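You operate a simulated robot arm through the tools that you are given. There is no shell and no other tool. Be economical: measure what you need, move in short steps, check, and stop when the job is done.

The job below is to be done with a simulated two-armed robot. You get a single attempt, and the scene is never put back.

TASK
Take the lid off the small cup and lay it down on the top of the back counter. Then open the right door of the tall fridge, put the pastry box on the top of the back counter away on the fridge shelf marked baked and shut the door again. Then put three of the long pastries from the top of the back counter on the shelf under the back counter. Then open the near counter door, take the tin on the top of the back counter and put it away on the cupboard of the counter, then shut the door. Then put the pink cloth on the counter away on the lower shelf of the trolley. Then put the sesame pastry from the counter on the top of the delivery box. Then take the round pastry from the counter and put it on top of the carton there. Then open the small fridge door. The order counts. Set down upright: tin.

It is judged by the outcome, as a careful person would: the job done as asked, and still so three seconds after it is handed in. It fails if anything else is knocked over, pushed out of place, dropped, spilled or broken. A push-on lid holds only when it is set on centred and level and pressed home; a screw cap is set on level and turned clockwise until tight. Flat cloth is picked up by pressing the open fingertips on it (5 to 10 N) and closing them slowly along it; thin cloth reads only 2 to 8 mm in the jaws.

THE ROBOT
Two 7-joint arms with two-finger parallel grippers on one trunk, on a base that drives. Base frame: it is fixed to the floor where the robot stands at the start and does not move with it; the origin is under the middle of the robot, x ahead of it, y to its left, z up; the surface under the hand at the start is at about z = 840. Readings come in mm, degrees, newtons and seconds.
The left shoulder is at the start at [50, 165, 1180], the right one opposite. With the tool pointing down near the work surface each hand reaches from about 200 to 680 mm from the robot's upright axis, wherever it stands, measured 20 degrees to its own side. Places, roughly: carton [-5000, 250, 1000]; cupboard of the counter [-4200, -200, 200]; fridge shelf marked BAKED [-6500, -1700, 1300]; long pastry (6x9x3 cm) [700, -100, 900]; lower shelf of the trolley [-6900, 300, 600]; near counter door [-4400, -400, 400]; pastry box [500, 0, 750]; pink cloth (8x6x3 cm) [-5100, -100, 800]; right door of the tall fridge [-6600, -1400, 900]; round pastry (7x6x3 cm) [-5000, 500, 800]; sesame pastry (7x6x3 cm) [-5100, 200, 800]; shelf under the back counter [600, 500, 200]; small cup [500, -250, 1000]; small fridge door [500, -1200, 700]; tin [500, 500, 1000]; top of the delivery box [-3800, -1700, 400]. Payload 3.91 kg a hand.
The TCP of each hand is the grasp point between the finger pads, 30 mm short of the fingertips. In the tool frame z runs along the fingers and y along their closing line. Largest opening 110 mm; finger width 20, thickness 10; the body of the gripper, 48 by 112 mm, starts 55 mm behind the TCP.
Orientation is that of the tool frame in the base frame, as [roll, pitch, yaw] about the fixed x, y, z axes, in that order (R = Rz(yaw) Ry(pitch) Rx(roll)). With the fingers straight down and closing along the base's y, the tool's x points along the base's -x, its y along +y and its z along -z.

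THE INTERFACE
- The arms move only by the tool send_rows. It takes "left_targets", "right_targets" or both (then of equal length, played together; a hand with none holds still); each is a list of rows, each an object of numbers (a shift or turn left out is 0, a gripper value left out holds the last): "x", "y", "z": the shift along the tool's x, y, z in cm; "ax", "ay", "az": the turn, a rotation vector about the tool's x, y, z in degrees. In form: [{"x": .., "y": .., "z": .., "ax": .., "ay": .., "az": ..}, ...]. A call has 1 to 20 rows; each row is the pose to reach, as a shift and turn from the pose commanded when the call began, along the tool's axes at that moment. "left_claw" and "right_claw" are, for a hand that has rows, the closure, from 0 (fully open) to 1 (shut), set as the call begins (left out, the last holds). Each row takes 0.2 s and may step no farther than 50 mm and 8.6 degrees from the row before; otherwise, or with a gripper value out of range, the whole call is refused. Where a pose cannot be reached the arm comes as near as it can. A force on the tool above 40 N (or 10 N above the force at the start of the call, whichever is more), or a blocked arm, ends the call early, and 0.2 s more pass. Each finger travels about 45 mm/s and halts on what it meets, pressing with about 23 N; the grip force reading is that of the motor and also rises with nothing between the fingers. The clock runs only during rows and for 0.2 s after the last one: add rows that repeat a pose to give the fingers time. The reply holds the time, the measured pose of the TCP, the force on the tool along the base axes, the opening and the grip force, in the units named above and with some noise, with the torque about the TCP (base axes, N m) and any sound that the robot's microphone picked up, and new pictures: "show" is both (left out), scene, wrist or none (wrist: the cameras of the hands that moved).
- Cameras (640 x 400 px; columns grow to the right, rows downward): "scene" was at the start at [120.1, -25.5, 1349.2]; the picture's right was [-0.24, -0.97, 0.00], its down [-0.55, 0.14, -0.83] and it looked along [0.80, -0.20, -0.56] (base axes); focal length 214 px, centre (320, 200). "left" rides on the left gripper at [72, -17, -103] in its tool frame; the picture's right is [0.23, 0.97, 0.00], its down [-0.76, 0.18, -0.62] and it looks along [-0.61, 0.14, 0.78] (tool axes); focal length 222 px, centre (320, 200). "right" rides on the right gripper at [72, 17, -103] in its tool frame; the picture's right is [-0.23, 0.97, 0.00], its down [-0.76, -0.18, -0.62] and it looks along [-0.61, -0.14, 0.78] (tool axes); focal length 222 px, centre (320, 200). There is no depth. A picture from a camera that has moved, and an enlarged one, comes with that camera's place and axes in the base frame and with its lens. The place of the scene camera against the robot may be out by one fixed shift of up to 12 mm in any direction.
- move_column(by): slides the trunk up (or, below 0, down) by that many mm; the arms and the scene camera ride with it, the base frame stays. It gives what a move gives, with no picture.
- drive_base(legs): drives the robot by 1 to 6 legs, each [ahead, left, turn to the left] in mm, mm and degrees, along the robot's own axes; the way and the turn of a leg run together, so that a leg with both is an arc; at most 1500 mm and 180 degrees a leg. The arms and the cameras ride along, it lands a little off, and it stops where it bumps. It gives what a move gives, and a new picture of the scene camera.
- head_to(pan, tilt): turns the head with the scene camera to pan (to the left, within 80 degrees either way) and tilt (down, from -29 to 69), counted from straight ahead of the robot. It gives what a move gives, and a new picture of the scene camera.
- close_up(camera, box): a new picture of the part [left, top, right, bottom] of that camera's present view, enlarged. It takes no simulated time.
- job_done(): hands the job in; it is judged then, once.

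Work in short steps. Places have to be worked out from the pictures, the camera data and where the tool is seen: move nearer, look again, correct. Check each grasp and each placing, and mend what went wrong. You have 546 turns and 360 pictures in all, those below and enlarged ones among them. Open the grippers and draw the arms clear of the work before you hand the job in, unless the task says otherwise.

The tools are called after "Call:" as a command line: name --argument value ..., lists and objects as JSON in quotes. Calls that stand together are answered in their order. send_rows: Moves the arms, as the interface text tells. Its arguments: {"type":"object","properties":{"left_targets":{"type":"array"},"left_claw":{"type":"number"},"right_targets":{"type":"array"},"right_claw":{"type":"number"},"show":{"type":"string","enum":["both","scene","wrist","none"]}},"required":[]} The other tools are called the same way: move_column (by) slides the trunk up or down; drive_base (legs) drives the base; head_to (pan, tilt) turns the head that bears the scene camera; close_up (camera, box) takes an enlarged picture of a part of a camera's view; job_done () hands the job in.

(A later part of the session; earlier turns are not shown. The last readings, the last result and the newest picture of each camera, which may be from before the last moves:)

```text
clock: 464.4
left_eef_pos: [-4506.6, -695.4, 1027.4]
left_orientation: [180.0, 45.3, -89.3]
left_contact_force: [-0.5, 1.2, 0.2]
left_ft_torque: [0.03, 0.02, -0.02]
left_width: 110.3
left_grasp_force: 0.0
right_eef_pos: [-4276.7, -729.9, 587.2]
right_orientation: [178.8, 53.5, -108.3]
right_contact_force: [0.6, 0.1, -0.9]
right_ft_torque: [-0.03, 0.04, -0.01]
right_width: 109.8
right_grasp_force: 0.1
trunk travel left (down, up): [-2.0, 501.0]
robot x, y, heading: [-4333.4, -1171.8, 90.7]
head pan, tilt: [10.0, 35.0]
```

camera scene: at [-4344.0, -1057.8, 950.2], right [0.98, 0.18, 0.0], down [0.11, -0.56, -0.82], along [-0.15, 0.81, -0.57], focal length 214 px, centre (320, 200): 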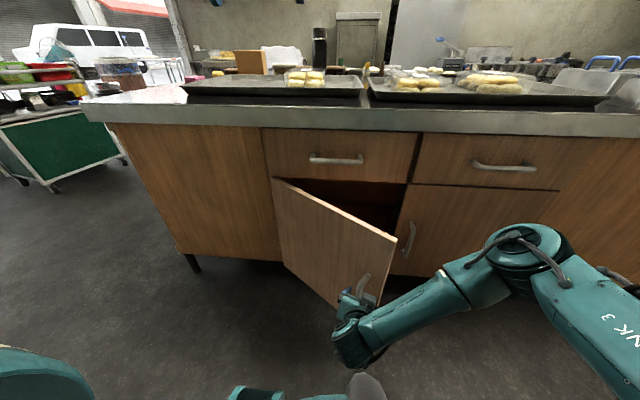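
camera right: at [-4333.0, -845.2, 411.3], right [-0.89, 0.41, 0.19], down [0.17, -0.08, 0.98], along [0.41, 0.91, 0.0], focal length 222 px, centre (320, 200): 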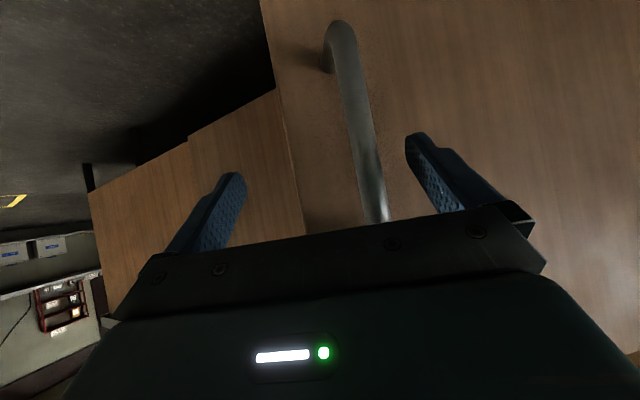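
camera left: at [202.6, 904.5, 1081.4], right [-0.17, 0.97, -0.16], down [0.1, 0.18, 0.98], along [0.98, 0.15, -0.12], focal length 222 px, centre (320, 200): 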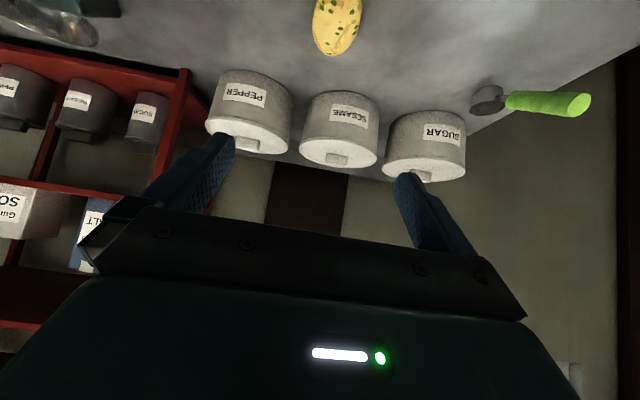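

Free. Raise a little more and go round to the right.

Call:
send_rows --right_targets '[{"x": -3, "z": -2.2}, {"x": -6, "z": -4.4}, {"x": -8, "z": -5.9}]' --right_claw 1 --show "none"

Call:
drive_base --legs '[[0, -460, 0], [180, 0, 0], [0, 0, 89]]'

```text
clock: 465.2
left_eef_pos: [-4507.6, -694.5, 1027.5]
left_orientation: [-179.9, 45.3, -89.1]
left_contact_force: [0.4, 0.0, 0.2]
left_ft_torque: [-0.02, 0.0, 0.03]
left_width: 110.0
left_grasp_force: 0.0
right_eef_pos: [-4275.4, -732.2, 687.1]
right_orientation: [178.8, 53.7, -108.1]
right_contact_force: [-0.9, 0.5, -1.2]
right_ft_torque: [0.03, -0.02, 0.01]
right_width: 39.5
right_grasp_force: 0.1
trunk travel left (down, up): [-2.0, 501.0]
robot x, y, heading: [-4337.2, -1169.3, 90.7]
head pan, tilt: [10.0, 35.0]
```

```text
clock: 474.6
left_eef_pos: [-4358.6, -1159.7, 1026.9]
left_orientation: [-180.0, 45.3, 1.0]
left_contact_force: [-0.1, 0.4, 0.2]
left_ft_torque: [0.03, 0.01, -0.04]
left_width: 109.9
left_grasp_force: 0.1
right_eef_pos: [-4322.4, -928.4, 688.7]
right_orientation: [178.7, 53.6, -18.3]
right_contact_force: [0.0, 0.4, 0.6]
right_ft_torque: [-0.01, 0.03, -0.01]
right_width: 0.0
right_grasp_force: 23.9
trunk travel left (down, up): [-2.0, 501.0]
robot x, y, heading: [-3882.4, -983.6, -179.3]
head pan, tilt: [10.0, 35.0]
camera scene: at [-3994.5, -1005.4, 950.2], right [-0.19, 0.98, 0.0], down [0.56, 0.11, -0.82], along [-0.8, -0.15, -0.57], focal length 214 px, centre (320, 200)
```

scene: 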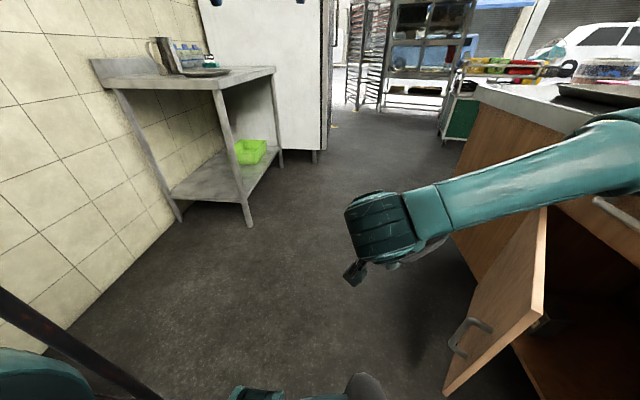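

Door ~40° open. I carry the right hand over the door's top edge into the gap and down behind it.

Call:
send_rows --right_targets '[{"x": -1, "y": -4.5, "z": 1.3}, {"x": -1.9, "y": -9.1, "z": 2.6}, {"x": -2.9, "y": -13.6, "z": 3.9}, {"x": -3.8, "y": -18.2, "z": 5.2}, {"x": -4.8, "y": -22.7, "z": 6.5}, {"x": -5.7, "y": -27.3, "z": 7.8}, {"x": -6.7, "y": -31.8, "z": 9.1}, {"x": -3.3, "y": -31.8, "z": 11.6}, {"x": 0.2, "y": -31.8, "z": 14.1}, {"x": 3.6, "y": -31.8, "z": 16.7}, {"x": 7, "y": -31.8, "z": 19.2}, {"x": 10.4, "y": -31.8, "z": 21.7}, {"x": 13.8, "y": -31.8, "z": 24.3}]' --show "scene"

```text
clock: 476.7
left_eef_pos: [-4355.3, -1189.7, 1025.0]
left_orientation: [-178.2, 45.4, 3.2]
left_contact_force: [-0.2, 0.2, -0.6]
left_ft_torque: [0.03, 0.01, 0.01]
left_width: 110.0
left_grasp_force: 0.0
right_eef_pos: [-4349.9, -624.7, 629.9]
right_orientation: [179.3, 56.4, -15.2]
right_contact_force: [0.2, 0.1, -0.2]
right_ft_torque: [0.0, 0.01, -0.01]
right_width: 0.0
right_grasp_force: 23.0
trunk travel left (down, up): [-2.0, 501.0]
robot x, y, heading: [-3885.2, -992.8, -178.4]
head pan, tilt: [10.0, 35.0]
stopped in row 10 (right hand): the force on the tool passed its limit at 66 N (the readings are from after the stop); the commanded pose is now the measured one
camera scene: at [-3994.4, -1029.7, 951.0], right [-0.2, 0.98, 0.02], down [0.56, 0.13, -0.82], along [-0.8, -0.15, -0.58], focal length 214 px, centre (320, 200)
```

scene: 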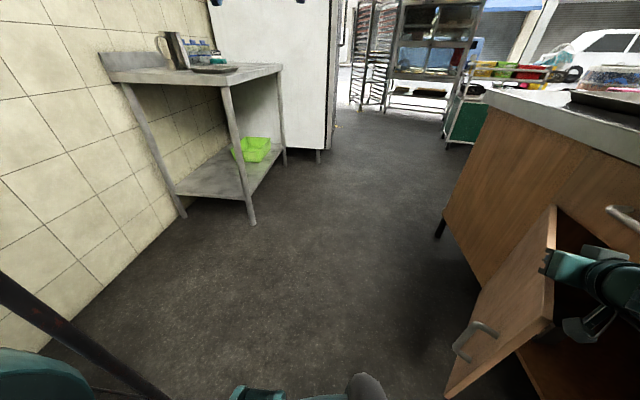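

The elbow is pressing on the counter. I reverse out; better to grip the door's free edge from the aisle side and swing it.

Call:
send_rows --right_targets '[{"x": -3.2, "z": -2.2}, {"x": -6.4, "z": -4.4}, {"x": -6.4, "y": 4.5, "z": -4.4}, {"x": -6, "y": 9, "z": -5}, {"x": -5.5, "y": 13.5, "z": -6}, {"x": -5, "y": 18, "z": -7}, {"x": -4.5, "y": 22, "z": -8}]' --show "none"

Call:
head_to --pan -20 --tilt 35

```text
clock: 478.3
left_eef_pos: [-4355.5, -1169.9, 1028.3]
left_orientation: [-180.0, 45.3, 1.7]
left_contact_force: [0.4, 0.5, -0.2]
left_ft_torque: [0.0, 0.03, 0.02]
left_width: 110.1
left_grasp_force: 0.0
right_eef_pos: [-4361.4, -835.8, 707.2]
right_orientation: [176.7, 55.9, -17.2]
right_contact_force: [-0.2, 0.0, -0.5]
right_ft_torque: [0.01, -0.01, 0.0]
right_width: 0.2
right_grasp_force: 23.2
trunk travel left (down, up): [-2.0, 501.0]
robot x, y, heading: [-3882.6, -986.6, -178.3]
head pan, tilt: [10.0, 35.0]
```

```text
clock: 479.2
left_eef_pos: [-4354.8, -1169.4, 1026.9]
left_orientation: [180.0, 45.3, 1.7]
left_contact_force: [0.0, 0.7, -0.1]
left_ft_torque: [-0.02, -0.01, -0.02]
left_width: 110.1
left_grasp_force: 0.1
right_eef_pos: [-4361.1, -836.4, 708.5]
right_orientation: [176.8, 55.8, -17.1]
right_contact_force: [-0.3, 0.8, 0.8]
right_ft_torque: [0.0, 0.0, -0.03]
right_width: 0.0
right_grasp_force: 22.9
trunk travel left (down, up): [-2.0, 501.0]
robot x, y, heading: [-3886.1, -989.9, -178.6]
head pan, tilt: [-20.0, 35.0]
camera scene: at [-3991.5, -965.8, 950.2], right [0.32, 0.95, 0.0], down [0.54, -0.18, -0.82], along [-0.78, 0.26, -0.57], focal length 214 px, centre (320, 200)
```

scene: 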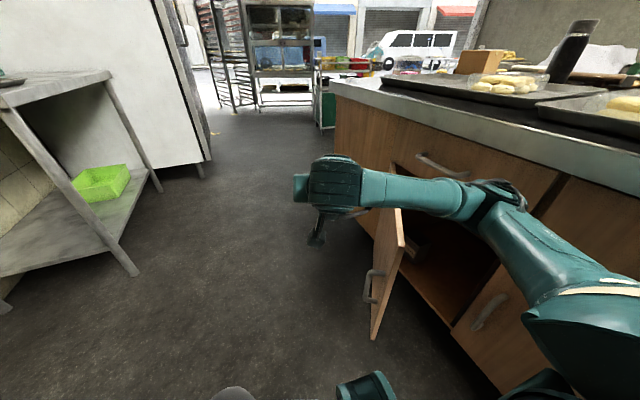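

Door edge is at about [-4268,-668] (≈30° open). I back up 190 mm to give the hand room and bring it to the edge, jaws open.

Call:
drive_base --legs '[[-190, 0, -1.4]]'

Call:
send_rows --right_targets '[{"x": 0.8, "y": -2.4, "z": 2.7, "ax": 2.3, "az": 1.6}, {"x": 1.6, "y": -4.8, "z": 5.5, "ax": 4.6, "az": 3.2}, {"x": 2.4, "y": -7.2, "z": 8.2, "ax": 7, "az": 4.7}, {"x": 3.2, "y": -9.6, "z": 11, "ax": 9.3, "az": 6.3}, {"x": 4, "y": -12, "z": 13.7, "ax": 11.6, "az": 7.9}, {"x": 4, "y": -12, "z": 13.7, "ax": 11.6, "az": 7.9}]' --right_claw 0.25 --show "wrist"

```text
clock: 480.8
left_eef_pos: [-4168.4, -1154.2, 1026.4]
left_orientation: [-179.9, 45.2, 0.0]
left_contact_force: [-1.2, -0.1, 0.0]
left_ft_torque: [0.01, -0.01, 0.02]
left_width: 110.3
left_grasp_force: 0.1
right_eef_pos: [-4165.6, -820.4, 708.4]
right_orientation: [176.9, 55.9, -18.8]
right_contact_force: [-0.9, 0.0, 0.5]
right_ft_torque: [-0.01, 0.03, 0.03]
right_width: 0.6
right_grasp_force: 22.9
trunk travel left (down, up): [-2.0, 501.0]
robot x, y, heading: [-3688.9, -989.0, 180.0]
head pan, tilt: [-20.0, 35.0]
camera scene: at [-3798.5, -960.4, 950.2], right [0.34, 0.94, 0.0], down [0.54, -0.2, -0.82], along [-0.77, 0.28, -0.57], focal length 214 px, centre (320, 200)
```

scene: 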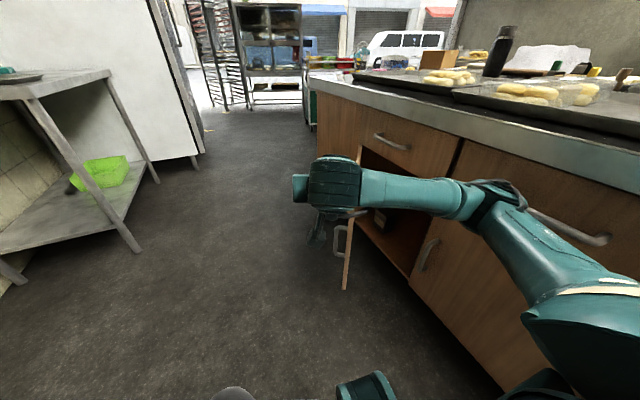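

```text
clock: 482.2
left_eef_pos: [-4168.7, -1153.6, 1027.1]
left_orientation: [179.9, 45.2, 0.0]
left_contact_force: [0.2, -0.3, 0.0]
left_ft_torque: [0.01, 0.0, 0.02]
left_width: 109.9
left_grasp_force: 0.1
right_eef_pos: [-4220.3, -683.7, 595.7]
right_orientation: [176.9, 55.6, -32.8]
right_contact_force: [0.5, -0.7, -0.3]
right_ft_torque: [-0.02, 0.01, 0.0]
right_width: 82.7
right_grasp_force: 0.0
trunk travel left (down, up): [-2.0, 501.0]
robot x, y, heading: [-3688.4, -985.3, 180.0]
head pan, tilt: [-20.0, 35.0]
camera right: at [-4120.2, -761.1, 595.8], right [-0.6, -0.77, 0.22], down [0.18, 0.14, 0.97], along [-0.78, 0.62, 0.05], focal length 222 px, centre (320, 200)
```

right: 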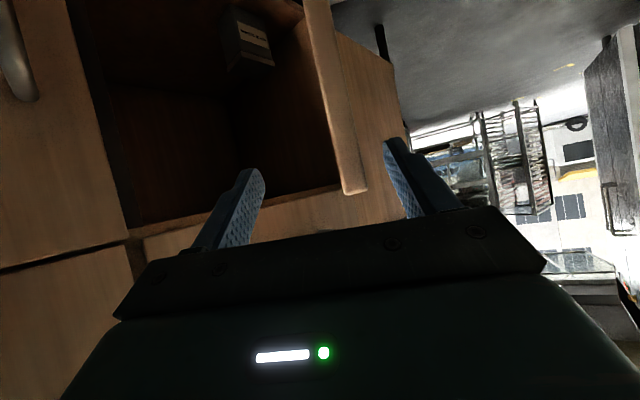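

The door's edge is between the open fingers. Centre it and slide on 90 mm, then grip.

Call:
send_rows --right_targets '[{"y": 1.7}, {"y": 1.7, "z": 3}, {"y": 1.7, "z": 6}, {"y": 1.7, "z": 9}, {"y": 1.7, "z": 9}]' --show "none"

Call:
send_rows --right_targets '[{}, {}, {}, {}, {}]' --right_claw 1 --show "wrist"

```text
clock: 483.1
left_eef_pos: [-4168.4, -1153.3, 1025.9]
left_orientation: [179.9, 45.1, 0.0]
left_contact_force: [0.1, 0.5, -1.3]
left_ft_torque: [0.03, 0.0, -0.01]
left_width: 110.2
left_grasp_force: 0.0
right_eef_pos: [-4276.8, -677.6, 558.7]
right_orientation: [176.0, 55.4, -32.7]
right_contact_force: [4.8, -2.0, 3.6]
right_ft_torque: [0.08, 0.1, 0.03]
right_width: 82.6
right_grasp_force: 0.0
trunk travel left (down, up): [-2.0, 501.0]
robot x, y, heading: [-3690.7, -988.0, 179.7]
head pan, tilt: [-20.0, 35.0]
stopped in row 4 (right hand): the force on the tool passed its limit at 52 N (the readings are from after the stop); the commanded pose is now the measured one
```

```text
clock: 484.3
left_eef_pos: [-4166.5, -1154.1, 1027.4]
left_orientation: [180.0, 45.3, 0.0]
left_contact_force: [-0.3, 0.2, -0.2]
left_ft_torque: [-0.02, 0.02, 0.01]
left_width: 110.0
left_grasp_force: 0.1
right_eef_pos: [-4276.7, -675.5, 559.6]
right_orientation: [176.7, 55.5, -32.6]
right_contact_force: [22.2, -6.7, 12.0]
right_ft_torque: [1.71, -0.9, -2.1]
right_width: 19.4
right_grasp_force: 44.3
trunk travel left (down, up): [-2.0, 501.0]
robot x, y, heading: [-3692.1, -986.1, 180.0]
head pan, tilt: [-20.0, 35.0]
camera right: at [-4175.7, -752.8, 559.2], right [-0.59, -0.77, 0.22], down [0.18, 0.14, 0.97], along [-0.79, 0.62, 0.05], focal length 222 px, centre (320, 200)
```

right: 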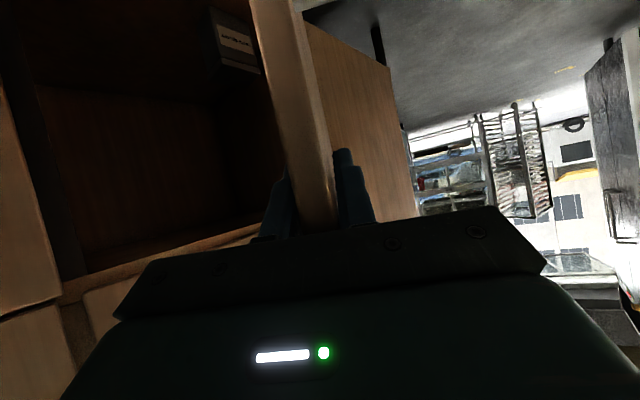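

Gripped the 19 mm panel. I ease the jaws to a loose straddle and swing the door using the base along its arc.

Call:
send_rows --right_targets '[{}, {"ax": 2, "az": 1.4}, {"ax": 5, "az": 3.4}]' --right_claw 0.55 --show "none"

Call:
drive_base --legs '[[55, 75, -4]]'

```text
clock: 485.1
left_eef_pos: [-4167.8, -1154.8, 1025.9]
left_orientation: [180.0, 45.3, 0.1]
left_contact_force: [-0.4, 0.9, 0.9]
left_ft_torque: [-0.03, -0.01, 0.02]
left_width: 109.9
left_grasp_force: 0.0
right_eef_pos: [-4277.6, -678.2, 560.9]
right_orientation: [176.2, 55.2, -38.7]
right_contact_force: [13.0, -8.7, 9.2]
right_ft_torque: [0.14, 0.39, 0.18]
right_width: 49.5
right_grasp_force: 0.1
trunk travel left (down, up): [-2.0, 501.0]
robot x, y, heading: [-3693.4, -987.6, 180.0]
head pan, tilt: [-20.0, 35.0]
```

```text
clock: 486.0
left_eef_pos: [-4181.6, -1160.3, 1027.1]
left_orientation: [-180.0, 45.3, -0.4]
left_contact_force: [-0.2, 0.1, -0.3]
left_ft_torque: [0.01, -0.01, 0.04]
left_width: 110.0
left_grasp_force: 0.1
right_eef_pos: [-4286.9, -689.3, 559.6]
right_orientation: [175.7, 54.9, -38.8]
right_contact_force: [5.3, -4.2, 5.0]
right_ft_torque: [0.09, 0.04, -0.03]
right_width: 49.5
right_grasp_force: 0.1
trunk travel left (down, up): [-2.0, 501.0]
robot x, y, heading: [-3702.0, -993.1, 179.4]
head pan, tilt: [-20.0, 35.0]
stopped in leg 1: the force on the tool passed its limit at 55 N (the readings are from after the stop); the commanded pose is now the measured one
camera scene: at [-3809.0, -969.8, 950.1], right [0.35, 0.94, 0.0], down [0.54, -0.2, -0.82], along [-0.77, 0.29, -0.57], focal length 214 px, centre (320, 200)
```

scene: 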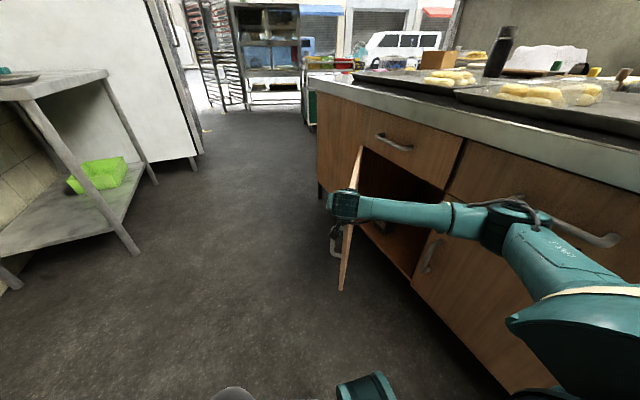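

The palm is butting the edge. Pull back 20 mm, then sweep with the arm.

Call:
send_rows --right_targets '[{"z": -1}, {"z": -2}, {"y": 1.5, "z": -2}, {"y": 3, "z": -2.1}, {"y": 4.5, "z": -2.2}, {"y": 6, "z": -2.3}, {"y": 8, "z": -2.5}, {"y": 10, "z": -2.6}]' --show "scene"

```text
clock: 487.8
left_eef_pos: [-4180.9, -1159.6, 1027.5]
left_orientation: [180.0, 45.1, -0.3]
left_contact_force: [0.7, 0.3, 0.7]
left_ft_torque: [-0.02, -0.02, 0.01]
left_width: 110.1
left_grasp_force: 0.1
right_eef_pos: [-4326.5, -782.2, 576.0]
right_orientation: [175.9, 54.8, -38.7]
right_contact_force: [0.4, -0.1, 0.5]
right_ft_torque: [0.01, -0.03, 0.02]
right_width: 49.5
right_grasp_force: 0.0
trunk travel left (down, up): [-2.0, 501.0]
robot x, y, heading: [-3702.6, -998.7, 179.3]
head pan, tilt: [-20.0, 35.0]
camera scene: at [-3809.5, -969.4, 950.2], right [0.35, 0.94, 0.0], down [0.54, -0.2, -0.82], along [-0.77, 0.29, -0.57], focal length 214 px, centre (320, 200)
```

scene: 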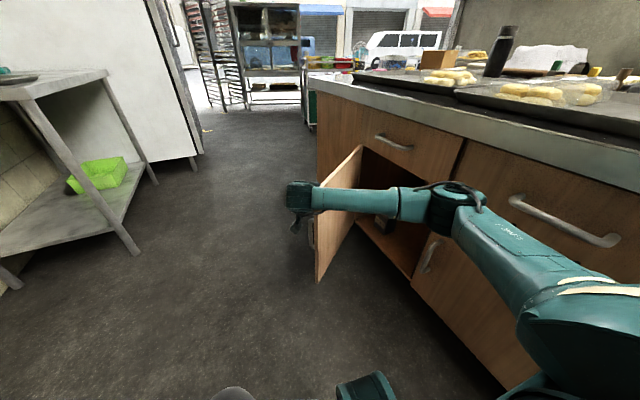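

Now ~46° open. Drive diagonally along the arc.

Call:
drive_base --legs '[[75, 60, -4]]'

Call:
drive_base --legs '[[95, 40, -4]]'

```text
clock: 489.0
left_eef_pos: [-4269.4, -1181.0, 1027.6]
left_orientation: [-180.0, 45.1, -4.6]
left_contact_force: [-0.3, 0.2, -0.1]
left_ft_torque: [0.04, 0.02, -0.03]
left_width: 110.0
left_grasp_force: 0.1
right_eef_pos: [-4385.6, -793.7, 576.1]
right_orientation: [175.8, 54.8, -42.7]
right_contact_force: [1.1, 0.8, -0.5]
right_ft_torque: [-0.01, 0.01, -0.02]
right_width: 49.6
right_grasp_force: 0.1
trunk travel left (down, up): [-2.0, 501.0]
robot x, y, heading: [-3782.7, -1052.1, 175.3]
head pan, tilt: [-20.0, 35.0]
camera scene: at [-3883.9, -1017.4, 950.2], right [0.42, 0.91, 0.0], down [0.52, -0.24, -0.82], along [-0.74, 0.34, -0.57], focal length 214 px, centre (320, 200)
```

scene: 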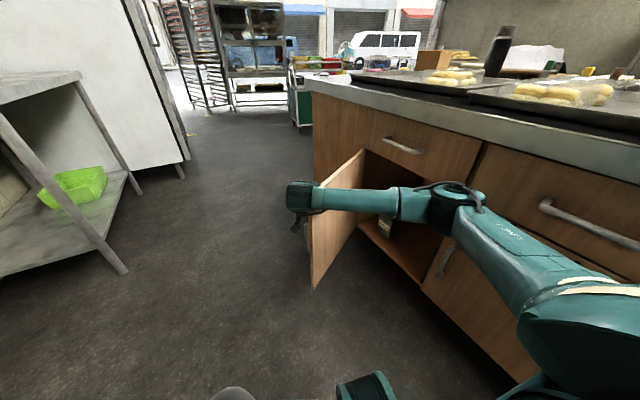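

```text
clock: 489.9
left_eef_pos: [-4316.6, -1181.4, 1026.4]
left_orientation: [-179.9, 45.3, -6.3]
left_contact_force: [-0.7, 0.0, 0.7]
left_ft_torque: [-0.01, -0.01, 0.01]
left_width: 110.1
left_grasp_force: 0.1
right_eef_pos: [-4419.8, -803.7, 576.5]
right_orientation: [175.0, 54.2, -43.6]
right_contact_force: [1.3, -1.0, 2.0]
right_ft_torque: [-0.07, -0.04, -0.01]
right_width: 49.6
right_grasp_force: 0.2
trunk travel left (down, up): [-2.0, 501.0]
robot x, y, heading: [-3821.5, -1066.4, 173.5]
head pan, tilt: [-20.0, 35.0]
stopped in leg 1: the force on the tool passed its limit at 66 N (the readings are from after the stop); the commanded pose is now the measured one
camera scene: at [-3926.2, -1028.7, 950.1], right [0.45, 0.89, 0.0], down [0.51, -0.26, -0.82], along [-0.73, 0.37, -0.57], focal length 214 px, centre (320, 200)
```

scene: 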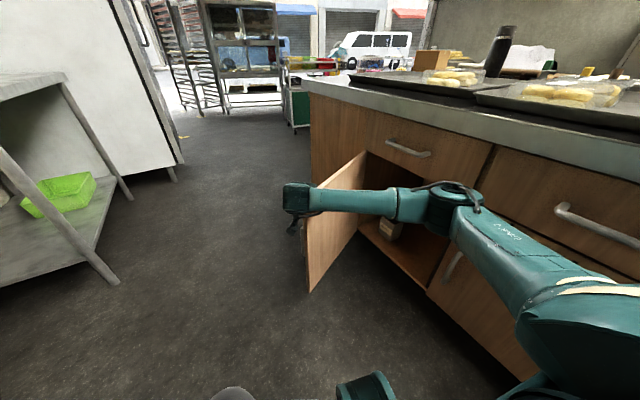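

About 56°. Same again: ease off the edge and sweep with the arm.

Call:
send_rows --right_targets '[{"z": -1}, {"z": -2}, {"y": 2, "z": -2}, {"y": 4, "z": -1.8}, {"y": 6, "z": -1.5}, {"y": 8, "z": -1}, {"y": 10, "z": -0.5}, {"y": 12, "z": 0.2}]' --show "scene"

```text
clock: 491.7
left_eef_pos: [-4316.8, -1178.9, 1027.3]
left_orientation: [179.9, 45.3, -6.2]
left_contact_force: [-0.4, 0.3, 0.1]
left_ft_torque: [-0.01, -0.01, -0.01]
left_width: 109.8
left_grasp_force: 0.0
right_eef_pos: [-4498.3, -896.3, 580.7]
right_orientation: [175.0, 54.2, -43.7]
right_contact_force: [0.7, -0.5, 0.3]
right_ft_torque: [0.03, 0.04, 0.02]
right_width: 49.6
right_grasp_force: 0.1
trunk travel left (down, up): [-2.0, 501.0]
robot x, y, heading: [-3824.3, -1068.8, 173.5]
head pan, tilt: [-20.0, 35.0]
camera scene: at [-3926.4, -1028.6, 950.2], right [0.45, 0.89, 0.0], down [0.51, -0.26, -0.82], along [-0.73, 0.37, -0.57], focal length 214 px, centre (320, 200)
```

scene: 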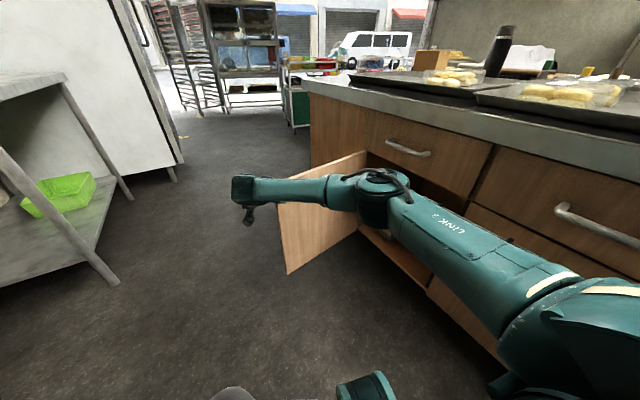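

About 70°. Another drive along to bring it near 90°.

Call:
drive_base --legs '[[105, 20, 0]]'

Call:
drive_base --legs '[[80, -5, -3]]'

```text
clock: 492.9
left_eef_pos: [-4424.0, -1186.5, 1027.8]
left_orientation: [179.9, 45.4, -6.3]
left_contact_force: [-0.3, -0.2, -0.1]
left_ft_torque: [-0.01, 0.01, -0.02]
left_width: 110.1
left_grasp_force: 0.1
right_eef_pos: [-4605.3, -902.6, 580.6]
right_orientation: [174.9, 54.2, -43.8]
right_contact_force: [0.6, 0.6, 0.2]
right_ft_torque: [0.0, 0.0, 0.01]
right_width: 49.5
right_grasp_force: 0.0
trunk travel left (down, up): [-2.0, 501.0]
robot x, y, heading: [-3933.6, -1072.5, 173.5]
head pan, tilt: [-20.0, 35.0]
camera scene: at [-4034.1, -1036.1, 950.2], right [0.45, 0.89, 0.0], down [0.51, -0.26, -0.82], along [-0.73, 0.37, -0.57], focal length 214 px, centre (320, 200)
```

scene: 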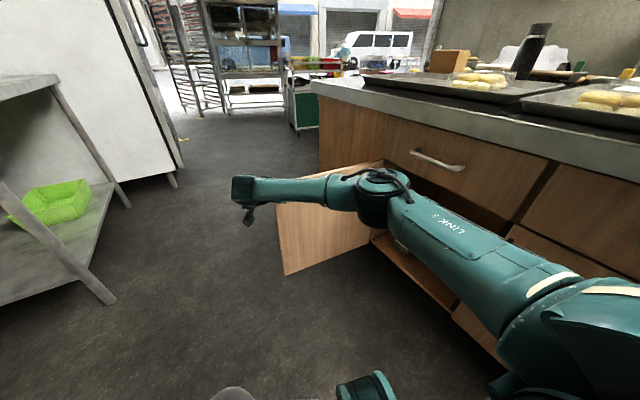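

```text
clock: 493.9
left_eef_pos: [-4482.8, -1160.6, 1028.5]
left_orientation: [179.9, 45.4, -8.3]
left_contact_force: [-0.2, -0.9, -0.1]
left_ft_torque: [0.01, 0.0, 0.03]
left_width: 109.9
left_grasp_force: 0.0
right_eef_pos: [-4655.1, -891.5, 581.1]
right_orientation: [173.4, 53.5, -44.2]
right_contact_force: [1.3, -2.7, -0.2]
right_ft_torque: [0.05, -0.18, -0.56]
right_width: 61.0
right_grasp_force: 11.9
trunk travel left (down, up): [-2.0, 501.0]
robot x, y, heading: [-3984.1, -1064.2, 171.6]
head pan, tilt: [-20.0, 35.0]
stopped in leg 1: the force on the tool passed its limit at 46 N (the readings are from after the stop); the commanded pose is now the measured one
camera scene: at [-4087.4, -1022.7, 950.1], right [0.48, 0.88, 0.0], down [0.5, -0.27, -0.82], along [-0.72, 0.39, -0.57], focal length 214 px, centre (320, 200)
```

scene: 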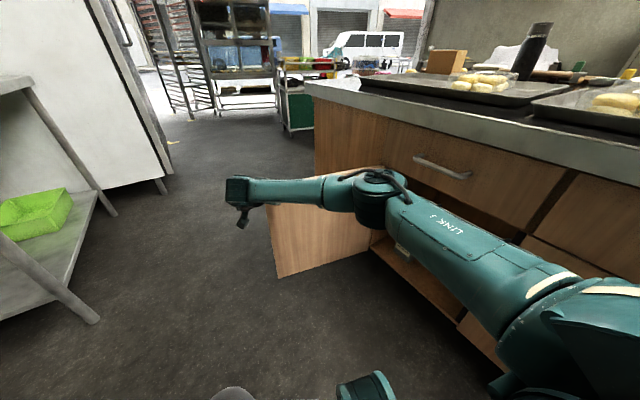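

Door is ≈88° open. I open the jaws and lift the hand straight up off the panel.

Call:
send_rows --right_targets '[{}, {}, {"x": -2.4, "z": -1.8}, {"x": -4.8, "z": -3.6}, {"x": -7.2, "z": -5.3}, {"x": -9.6, "z": -7.1}, {"x": -12.8, "z": -9.5}]' --right_claw 0.2 --show "none"

Call:
drive_base --legs '[[-180, -20, 0]]'

```text
clock: 495.5
left_eef_pos: [-4482.6, -1160.4, 1027.5]
left_orientation: [180.0, 45.3, -8.3]
left_contact_force: [-0.6, 0.3, -0.6]
left_ft_torque: [0.0, -0.03, 0.0]
left_width: 109.7
left_grasp_force: 0.1
right_eef_pos: [-4647.3, -880.6, 739.5]
right_orientation: [173.5, 53.5, -44.2]
right_contact_force: [0.4, -0.3, 0.4]
right_ft_torque: [0.01, -0.01, -0.03]
right_width: 88.1
right_grasp_force: 0.0
trunk travel left (down, up): [-2.0, 501.0]
robot x, y, heading: [-3986.6, -1063.8, 171.6]
head pan, tilt: [-20.0, 35.0]
```

```text
clock: 497.1
left_eef_pos: [-4303.0, -1168.3, 1027.7]
left_orientation: [179.9, 45.3, -8.2]
left_contact_force: [0.5, 0.1, -0.2]
left_ft_torque: [-0.01, 0.03, -0.02]
left_width: 110.0
left_grasp_force: 0.0
right_eef_pos: [-4469.1, -889.1, 740.9]
right_orientation: [173.6, 53.6, -44.1]
right_contact_force: [-0.4, 1.3, -0.6]
right_ft_torque: [0.0, 0.0, 0.0]
right_width: 87.9
right_grasp_force: 0.2
trunk travel left (down, up): [-2.0, 501.0]
robot x, y, heading: [-3807.6, -1070.5, 171.5]
head pan, tilt: [-20.0, 35.0]
camera scene: at [-3908.8, -1029.0, 950.2], right [0.48, 0.88, 0.0], down [0.5, -0.27, -0.82], along [-0.72, 0.39, -0.57], focal length 214 px, centre (320, 200)
```

scene: 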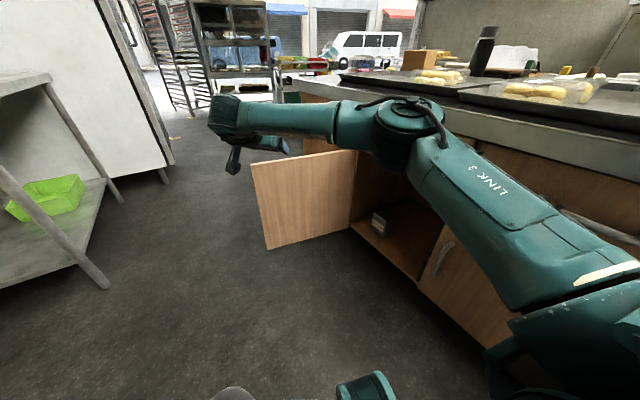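

Door stands fully open. I raise the trunk, draw the right hand in, turn round and go for the tin.

Call:
move_column --by 380

Call:
send_rows --right_targets '[{"x": 1.7, "y": -2.2, "z": -2.3}, {"x": 3.4, "y": -4.4, "z": -4.6, "ax": -5, "az": -3.5}, {"x": 5.1, "y": -6.6, "z": -6.9, "ax": -10, "az": -7}, {"x": 6.8, "y": -8.8, "z": -9.2, "ax": -15, "az": -10.7}, {"x": 8.5, "y": -11, "z": -11.5, "ax": -20, "az": -14.5}, {"x": 8.5, "y": -11, "z": -11.5, "ax": -25, "az": -18}, {"x": 8.5, "y": -11, "z": -11.5, "ax": -28.5, "az": -21}]' --right_claw 0 --show "none"

Call:
drive_base --legs '[[0, 0, -90], [0, 0, -81.5], [0, 230, 0], [1450, 0, 0]]'

```text
clock: 500.7
left_eef_pos: [-4302.8, -1168.6, 1407.8]
left_orientation: [-180.0, 45.4, -8.2]
left_contact_force: [0.2, 0.7, -0.4]
left_ft_torque: [0.03, -0.04, 0.02]
left_width: 110.0
left_grasp_force: 0.0
right_eef_pos: [-4467.3, -889.2, 1120.8]
right_orientation: [173.6, 53.6, -44.1]
right_contact_force: [0.0, 0.2, 0.3]
right_ft_torque: [-0.03, 0.01, 0.02]
right_width: 88.1
right_grasp_force: 0.1
trunk travel left (down, up): [-382.0, 121.0]
robot x, y, heading: [-3807.3, -1070.6, 171.6]
head pan, tilt: [-20.0, 35.0]
```

```text
clock: 502.3
left_eef_pos: [-4302.2, -1167.6, 1407.4]
left_orientation: [180.0, 45.3, -8.2]
left_contact_force: [-0.2, 0.5, 0.4]
left_ft_torque: [-0.01, -0.01, 0.01]
left_width: 110.2
left_grasp_force: 0.1
right_eef_pos: [-4288.6, -892.8, 1112.4]
right_orientation: [174.7, 55.8, -7.8]
right_contact_force: [-0.7, -0.6, 0.2]
right_ft_torque: [-0.02, 0.01, 0.0]
right_width: 109.7
right_grasp_force: 0.2
trunk travel left (down, up): [-382.0, 121.0]
robot x, y, heading: [-3803.2, -1069.7, 171.6]
head pan, tilt: [-20.0, 35.0]
```

```text
clock: 519.1
left_eef_pos: [-1884.7, -690.9, 1406.2]
left_orientation: [-180.0, 45.3, 179.4]
left_contact_force: [0.0, -0.9, 0.1]
left_ft_torque: [0.02, 0.01, -0.01]
left_width: 109.9
left_grasp_force: 0.1
right_eef_pos: [-1863.6, -965.8, 1111.1]
right_orientation: [174.6, 55.9, 179.7]
right_contact_force: [0.2, -0.5, -0.4]
right_ft_torque: [0.04, 0.0, -0.03]
right_width: 110.0
right_grasp_force: 0.1
trunk travel left (down, up): [-382.0, 121.0]
robot x, y, heading: [-2363.4, -852.2, -0.8]
head pan, tilt: [-20.0, 35.0]
camera scene: at [-2247.2, -888.3, 1330.1], right [-0.35, -0.94, 0.0], down [-0.54, 0.2, -0.82], along [0.77, -0.29, -0.57], focal length 214 px, centre (320, 200)
```

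scene: 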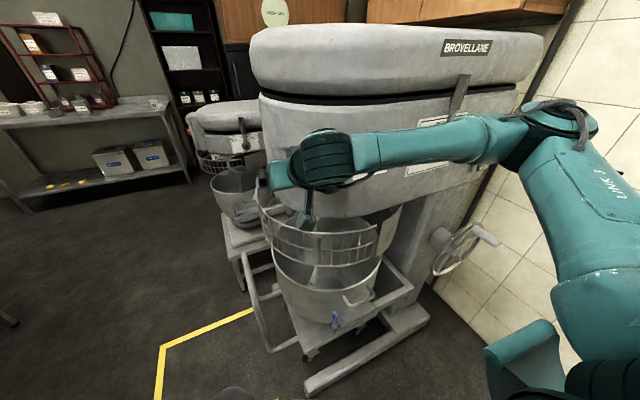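

Move left of the mixers and on to the back counter in front of the tin.

Call:
drive_base --legs '[[0, 580, 0.8], [1250, 30, 0], [600, 420, 0]]'

Call:
head_to --pan 0 --tilt 40

```text
clock: 534.3
left_eef_pos: [-49.1, 368.6, 1406.2]
left_orientation: [-180.0, 45.3, -179.3]
left_contact_force: [0.2, -0.5, 0.0]
left_ft_torque: [-0.03, 0.02, 0.03]
left_width: 110.1
left_grasp_force: 0.1
right_eef_pos: [-21.4, 93.3, 1111.8]
right_orientation: [174.7, 55.8, -179.1]
right_contact_force: [0.0, 0.2, 0.3]
right_ft_torque: [-0.03, 0.01, -0.04]
right_width: 109.8
right_grasp_force: 0.1
trunk travel left (down, up): [-382.0, 121.0]
robot x, y, heading: [-529.4, 193.9, 0.6]
head pan, tilt: [-20.0, 35.0]
camera scene: at [-408.0, 162.3, 1330.1], right [-0.33, -0.94, 0.0], down [-0.54, 0.19, -0.82], along [0.77, -0.27, -0.57], focal length 214 px, centre (320, 200)
```

scene: 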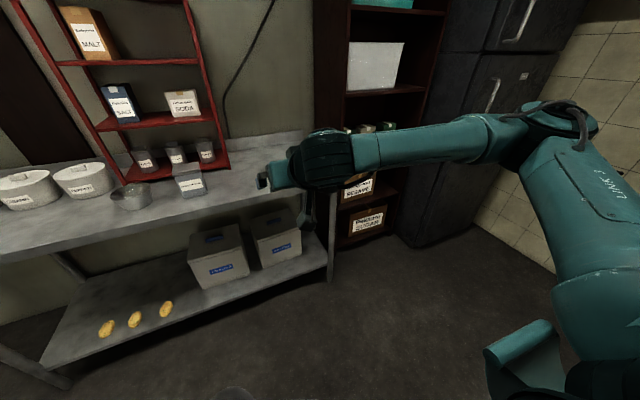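

```text
clock: 535.1
left_eef_pos: [-50.0, 368.2, 1407.1]
left_orientation: [180.0, 45.3, -179.3]
left_contact_force: [-0.4, 1.0, -0.7]
left_ft_torque: [0.03, -0.01, -0.01]
left_width: 109.9
left_grasp_force: 0.1
right_eef_pos: [-22.3, 93.7, 1113.1]
right_orientation: [174.7, 55.9, -179.1]
right_contact_force: [1.2, -0.3, -0.5]
right_ft_torque: [0.04, 0.0, -0.01]
right_width: 110.1
right_grasp_force: 0.0
trunk travel left (down, up): [-382.0, 121.0]
robot x, y, heading: [-524.9, 197.4, 0.5]
head pan, tilt: [0.0, 40.0]
camera scene: at [-406.2, 192.2, 1322.6], right [0.01, -1.0, 0.0], down [-0.64, 0.0, -0.77], along [0.77, 0.01, -0.64], focal length 214 px, centre (320, 200)
```

scene: 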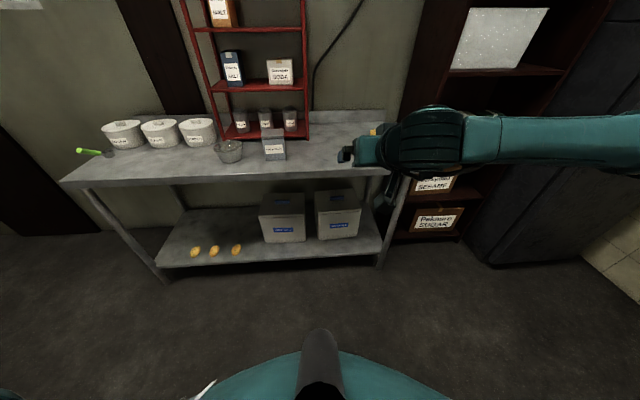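

I straighten the right hand to 45° and close in on the tin.

Call:
send_rows --right_targets '[{"ax": 2.6, "ay": 5.4}, {"ax": 5.2, "ay": 10.8}, {"ax": 5.2, "ay": 10.8}]' --show "none"

Call:
drive_base --legs '[[380, 300, -0.5]]'

Call:
close_up --camera "right" --box '[0, 0, 640, 400]'

```text
clock: 535.9
left_eef_pos: [-50.0, 367.6, 1406.6]
left_orientation: [-180.0, 45.3, -179.3]
left_contact_force: [0.5, 0.6, 0.3]
left_ft_torque: [0.01, -0.03, -0.01]
left_width: 109.6
left_grasp_force: 0.0
right_eef_pos: [-21.8, 93.6, 1112.5]
right_orientation: [-179.6, 44.9, -178.3]
right_contact_force: [0.4, 0.4, 0.5]
right_ft_torque: [-0.03, 0.05, 0.0]
right_width: 109.9
right_grasp_force: 0.1
trunk travel left (down, up): [-382.0, 121.0]
robot x, y, heading: [-524.0, 191.4, 0.1]
head pan, tilt: [0.0, 40.0]
```

```text
clock: 539.1
left_eef_pos: [326.2, 663.5, 1408.0]
left_orientation: [180.0, 45.3, -179.4]
left_contact_force: [0.9, -0.3, 0.0]
left_ft_torque: [0.03, 0.03, 0.0]
left_width: 109.9
left_grasp_force: 0.1
right_eef_pos: [355.0, 387.8, 1111.7]
right_orientation: [-179.6, 45.1, -178.4]
right_contact_force: [-0.3, -0.4, 1.0]
right_ft_torque: [-0.01, -0.02, 0.0]
right_width: 109.9
right_grasp_force: 0.1
trunk travel left (down, up): [-382.0, 121.0]
robot x, y, heading: [-151.3, 487.9, 0.4]
head pan, tilt: [0.0, 40.0]
camera scene: at [-30.1, 487.9, 1322.6], right [0.01, -1.0, 0.0], down [-0.64, 0.0, -0.77], along [0.77, 0.01, -0.64], focal length 214 px, centre (320, 200)
```

scene: 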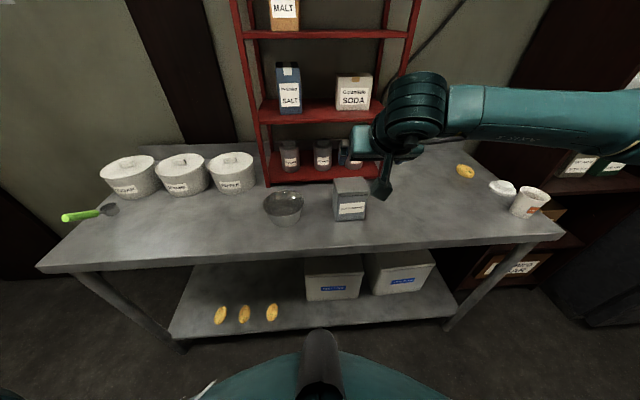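

```text
1.00 times, centred on (320, 200) of right (not enlarged: the box is as wide or as high as the picture)
camera zoom: at [229.4, 402.6, 1133.6], right [0.14, 0.98, 0.16], down [0.1, -0.17, 0.98], along [0.99, -0.12, -0.12], focal length 222 px, centre (320, 200)
```

zoom: 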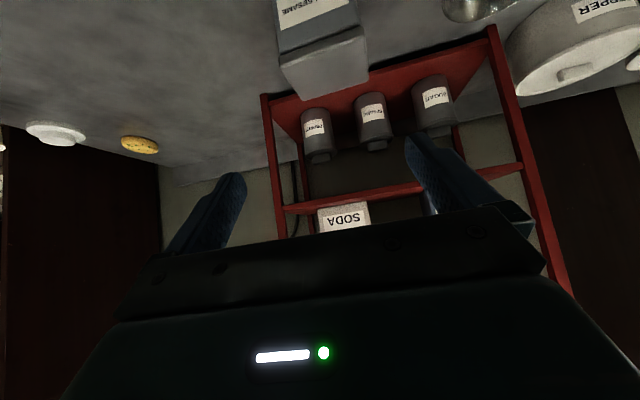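

Zoom on the tin from the scene camera for its dimensions.

Call:
close_up --camera "scene" --box '[300, 160, 400, 230]'

```text
5.71 times, centred on (350, 195) of scene
camera zoom: at [-30.1, 487.9, 1322.6], right [0.01, -1.0, 0.0], down [-0.64, 0.0, -0.77], along [0.77, 0.01, -0.64], focal length 1226 px, centre (149, 229)
```

zoom: 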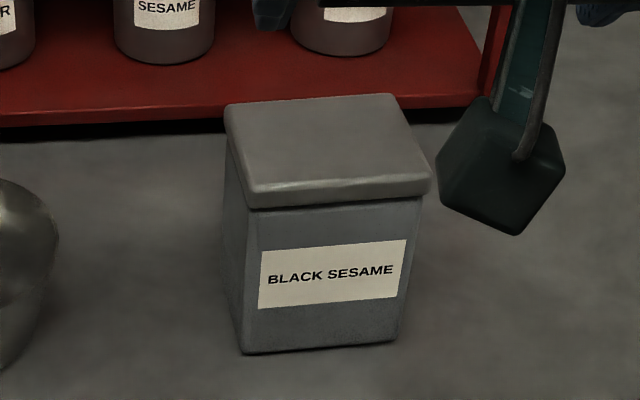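

Tin: centre ≈[487,404], about 92×80 mm, top z≈952, turned ~7°. Move to pre-grasp with matching yaw.

Call:
send_rows --right_targets '[{"x": 1.3, "y": 0.1, "z": 3.2, "ax": -2, "az": -2}, {"x": 2.5, "y": 0.3, "z": 6.4, "ax": -4, "az": -4}, {"x": 3.8, "y": 0.4, "z": 9.6, "ax": -4, "az": -4}, {"x": 3.8, "y": 0.4, "z": 9.6, "ax": -4, "az": -4}]' --show "wrist"

```text
clock: 540.1
left_eef_pos: [327.0, 662.3, 1407.3]
left_orientation: [180.0, 45.3, -179.4]
left_contact_force: [0.2, -0.1, -0.2]
left_ft_torque: [0.0, 0.02, 0.0]
left_width: 109.8
left_grasp_force: 0.0
right_eef_pos: [396.3, 390.5, 1015.4]
right_orientation: [-179.7, 45.1, -172.7]
right_contact_force: [0.1, -0.1, -0.1]
right_ft_torque: [-0.02, -0.02, 0.02]
right_width: 109.9
right_grasp_force: 0.1
trunk travel left (down, up): [-382.0, 121.0]
robot x, y, heading: [-148.8, 491.0, 0.7]
head pan, tilt: [0.0, 40.0]
camera right: at [270.8, 392.6, 1038.2], right [0.04, 0.99, 0.16], down [0.12, -0.16, 0.98], along [0.99, -0.02, -0.12], focal length 222 px, centre (320, 200)
```

right: 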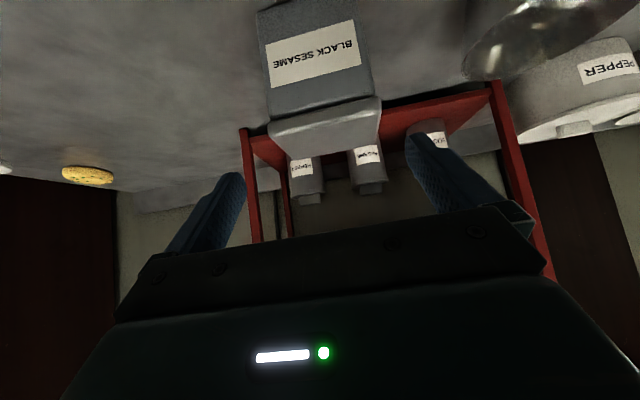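

Aligned; shift 5 mm left and advance over the tin.

Call:
send_rows --right_targets '[{"y": 0.45, "z": 2}, {"y": 0.45, "z": 4.5}, {"y": 0.45, "z": 7}, {"y": 0.45, "z": 9.5}, {"y": 0.45, "z": 11.5}, {"y": 0.45, "z": 11.5}]' --show "wrist"

```text
clock: 541.5
left_eef_pos: [324.8, 663.5, 1408.1]
left_orientation: [-180.0, 45.3, -179.5]
left_contact_force: [0.3, 0.0, -0.2]
left_ft_torque: [0.02, 0.02, 0.01]
left_width: 110.2
left_grasp_force: 0.1
right_eef_pos: [474.9, 406.6, 935.5]
right_orientation: [-179.6, 45.1, -172.7]
right_contact_force: [-0.5, 0.2, -0.4]
right_ft_torque: [-0.03, -0.02, -0.01]
right_width: 110.1
right_grasp_force: 0.0
trunk travel left (down, up): [-382.0, 121.0]
robot x, y, heading: [-151.1, 490.5, 0.4]
head pan, tilt: [0.0, 40.0]
camera right: at [349.3, 408.4, 957.4], right [0.04, 0.99, 0.16], down [0.12, -0.16, 0.98], along [0.99, -0.02, -0.12], focal length 222 px, centre (320, 200)
```

right: 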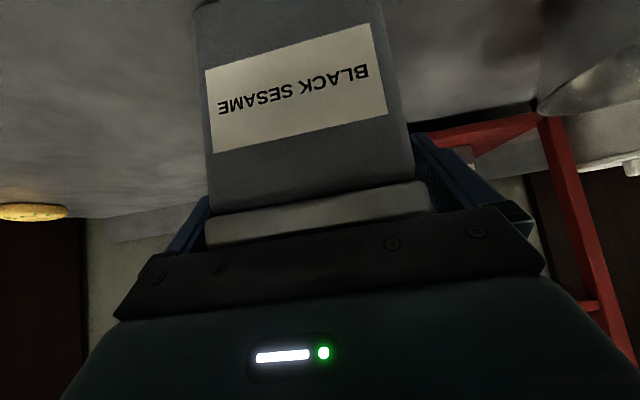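

Fingers straddle it without contact. Close and lift.

Call:
send_rows --right_targets '[{}, {}, {}, {}]' --right_claw 1 --show "none"

Call:
move_column --by 30

Call:
close_up --camera "scene" --box '[250, 120, 450, 250]'

```text
clock: 542.5
left_eef_pos: [326.0, 662.5, 1407.3]
left_orientation: [180.0, 45.2, -179.4]
left_contact_force: [0.0, 0.9, 0.7]
left_ft_torque: [-0.03, 0.0, -0.01]
left_width: 110.0
left_grasp_force: 0.1
right_eef_pos: [473.8, 407.2, 934.8]
right_orientation: [-179.6, 45.0, -172.8]
right_contact_force: [0.7, -0.5, 0.3]
right_ft_torque: [0.02, -0.12, 0.01]
right_width: 93.0
right_grasp_force: 23.5
trunk travel left (down, up): [-382.0, 121.0]
robot x, y, heading: [-147.5, 487.1, 0.4]
head pan, tilt: [0.0, 40.0]
```

```text
clock: 543.2
left_eef_pos: [325.9, 663.3, 1436.7]
left_orientation: [180.0, 45.2, -179.3]
left_contact_force: [0.1, -0.7, 0.1]
left_ft_torque: [-0.01, 0.01, 0.0]
left_width: 110.1
left_grasp_force: 0.0
right_eef_pos: [474.8, 407.7, 964.4]
right_orientation: [-179.6, 44.9, -172.8]
right_contact_force: [-0.3, 0.2, -3.8]
right_ft_torque: [-0.02, 0.01, 0.0]
right_width: 92.9
right_grasp_force: 23.1
trunk travel left (down, up): [-412.0, 91.0]
robot x, y, heading: [-150.9, 490.0, 0.4]
head pan, tilt: [0.0, 40.0]
```

```text
3.08 times, centred on (350, 185) of scene
camera zoom: at [-29.6, 487.6, 1352.5], right [0.01, -1.0, 0.0], down [-0.64, 0.0, -0.77], along [0.77, 0.01, -0.64], focal length 660 px, centre (228, 246)
```

zoom: 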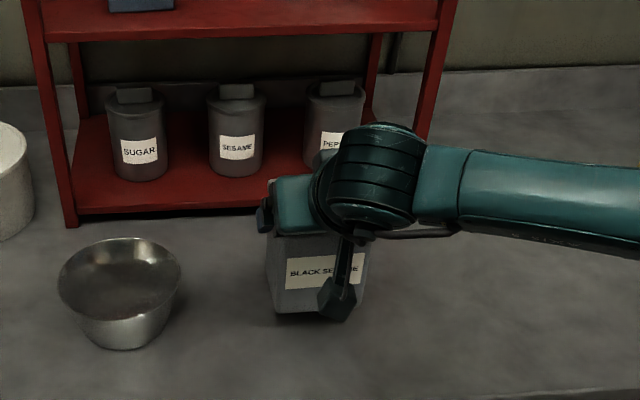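

The tin is lifted whole, level (≈3.8 N), TCP 95 mm above its base. Draw it in and travel back to the cupboard.

Call:
move_column --by 70

Call:
drive_base --legs '[[-350, 0, 0], [0, -640, 0], [0, 0, -90], [0, 0, -90], [1050, 80, 0], [750, 500, 0]]'

```text
clock: 544.3
left_eef_pos: [327.2, 662.6, 1507.8]
left_orientation: [-179.9, 45.3, -179.4]
left_contact_force: [0.0, 0.0, 0.4]
left_ft_torque: [0.0, 0.0, -0.03]
left_width: 110.1
left_grasp_force: 0.1
right_eef_pos: [474.6, 406.2, 1034.5]
right_orientation: [-179.6, 44.9, -172.8]
right_contact_force: [0.4, 0.9, -4.0]
right_ft_torque: [0.0, 0.01, -0.01]
right_width: 92.8
right_grasp_force: 23.6
trunk travel left (down, up): [-482.0, 21.0]
robot x, y, heading: [-148.7, 490.4, 0.6]
head pan, tilt: [0.0, 40.0]
```

```text
clock: 569.4
left_eef_pos: [-2753.2, -964.0, 1506.7]
left_orientation: [180.0, 45.3, 1.0]
left_contact_force: [0.4, 0.3, 0.8]
left_ft_torque: [0.02, -0.02, -0.01]
left_width: 109.9
left_grasp_force: 0.0
right_eef_pos: [-2903.8, -706.9, 1035.7]
right_orientation: [-179.6, 44.8, 7.5]
right_contact_force: [0.2, -0.4, -5.2]
right_ft_torque: [0.03, 0.01, 0.0]
right_width: 92.9
right_grasp_force: 22.9
trunk travel left (down, up): [-482.0, 21.0]
robot x, y, heading: [-2277.2, -792.9, -179.2]
head pan, tilt: [0.0, 40.0]
camera scene: at [-2388.2, -793.4, 1422.5], right [-0.01, 1.0, 0.0], down [0.64, 0.01, -0.77], along [-0.77, -0.01, -0.64], focal length 214 px, centre (320, 200)
```

scene: 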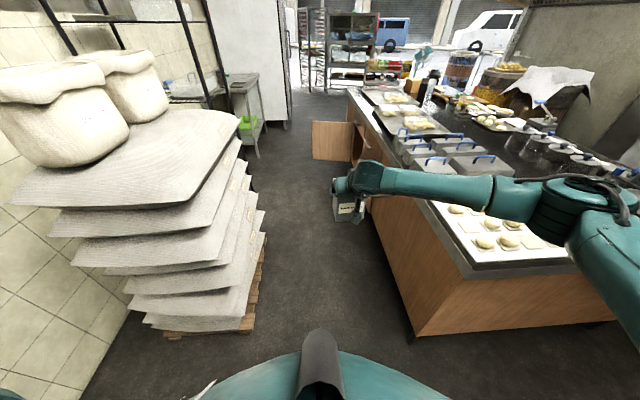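

The cupboard door is still open. Continue along the aisle and then turn to face the counter.

Call:
drive_base --legs '[[1500, 150, -0.8], [550, 190, 0], [0, 0, -90]]'

```text
refused: leg 1 is longer than a leg can be; nothing moved
```

Call:
drive_base --legs '[[1450, 150, -0.8], [600, 190, 0], [0, 0, -90]]'

```text
clock: 583.7
left_eef_pos: [-4486.0, -649.6, 1507.3]
left_orientation: [-180.0, 45.3, -91.7]
left_contact_force: [0.0, -0.1, 0.4]
left_ft_torque: [-0.03, -0.01, 0.03]
left_width: 109.9
left_grasp_force: 0.1
right_eef_pos: [-4223.4, -510.1, 1035.4]
right_orientation: [-179.6, 44.8, -85.0]
right_contact_force: [0.2, -0.7, -5.5]
right_ft_torque: [0.02, -0.02, 0.02]
right_width: 92.6
right_grasp_force: 22.7
trunk travel left (down, up): [-482.0, 21.0]
robot x, y, heading: [-4334.5, -1132.2, 88.1]
head pan, tilt: [0.0, 40.0]
camera scene: at [-4324.6, -1021.2, 1422.5], right [1.0, -0.03, 0.0], down [-0.02, -0.64, -0.77], along [0.02, 0.77, -0.64], focal length 214 px, centre (320, 200)
```

scene: 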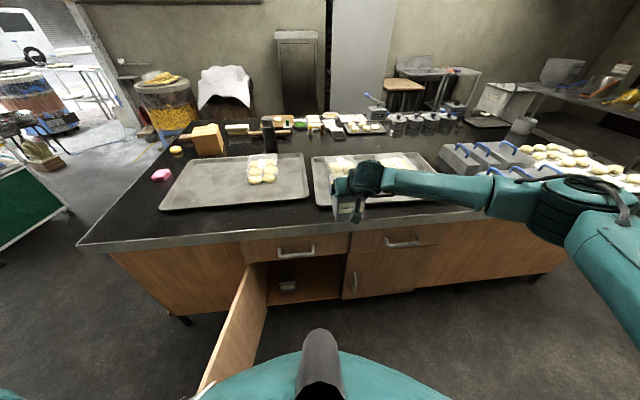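

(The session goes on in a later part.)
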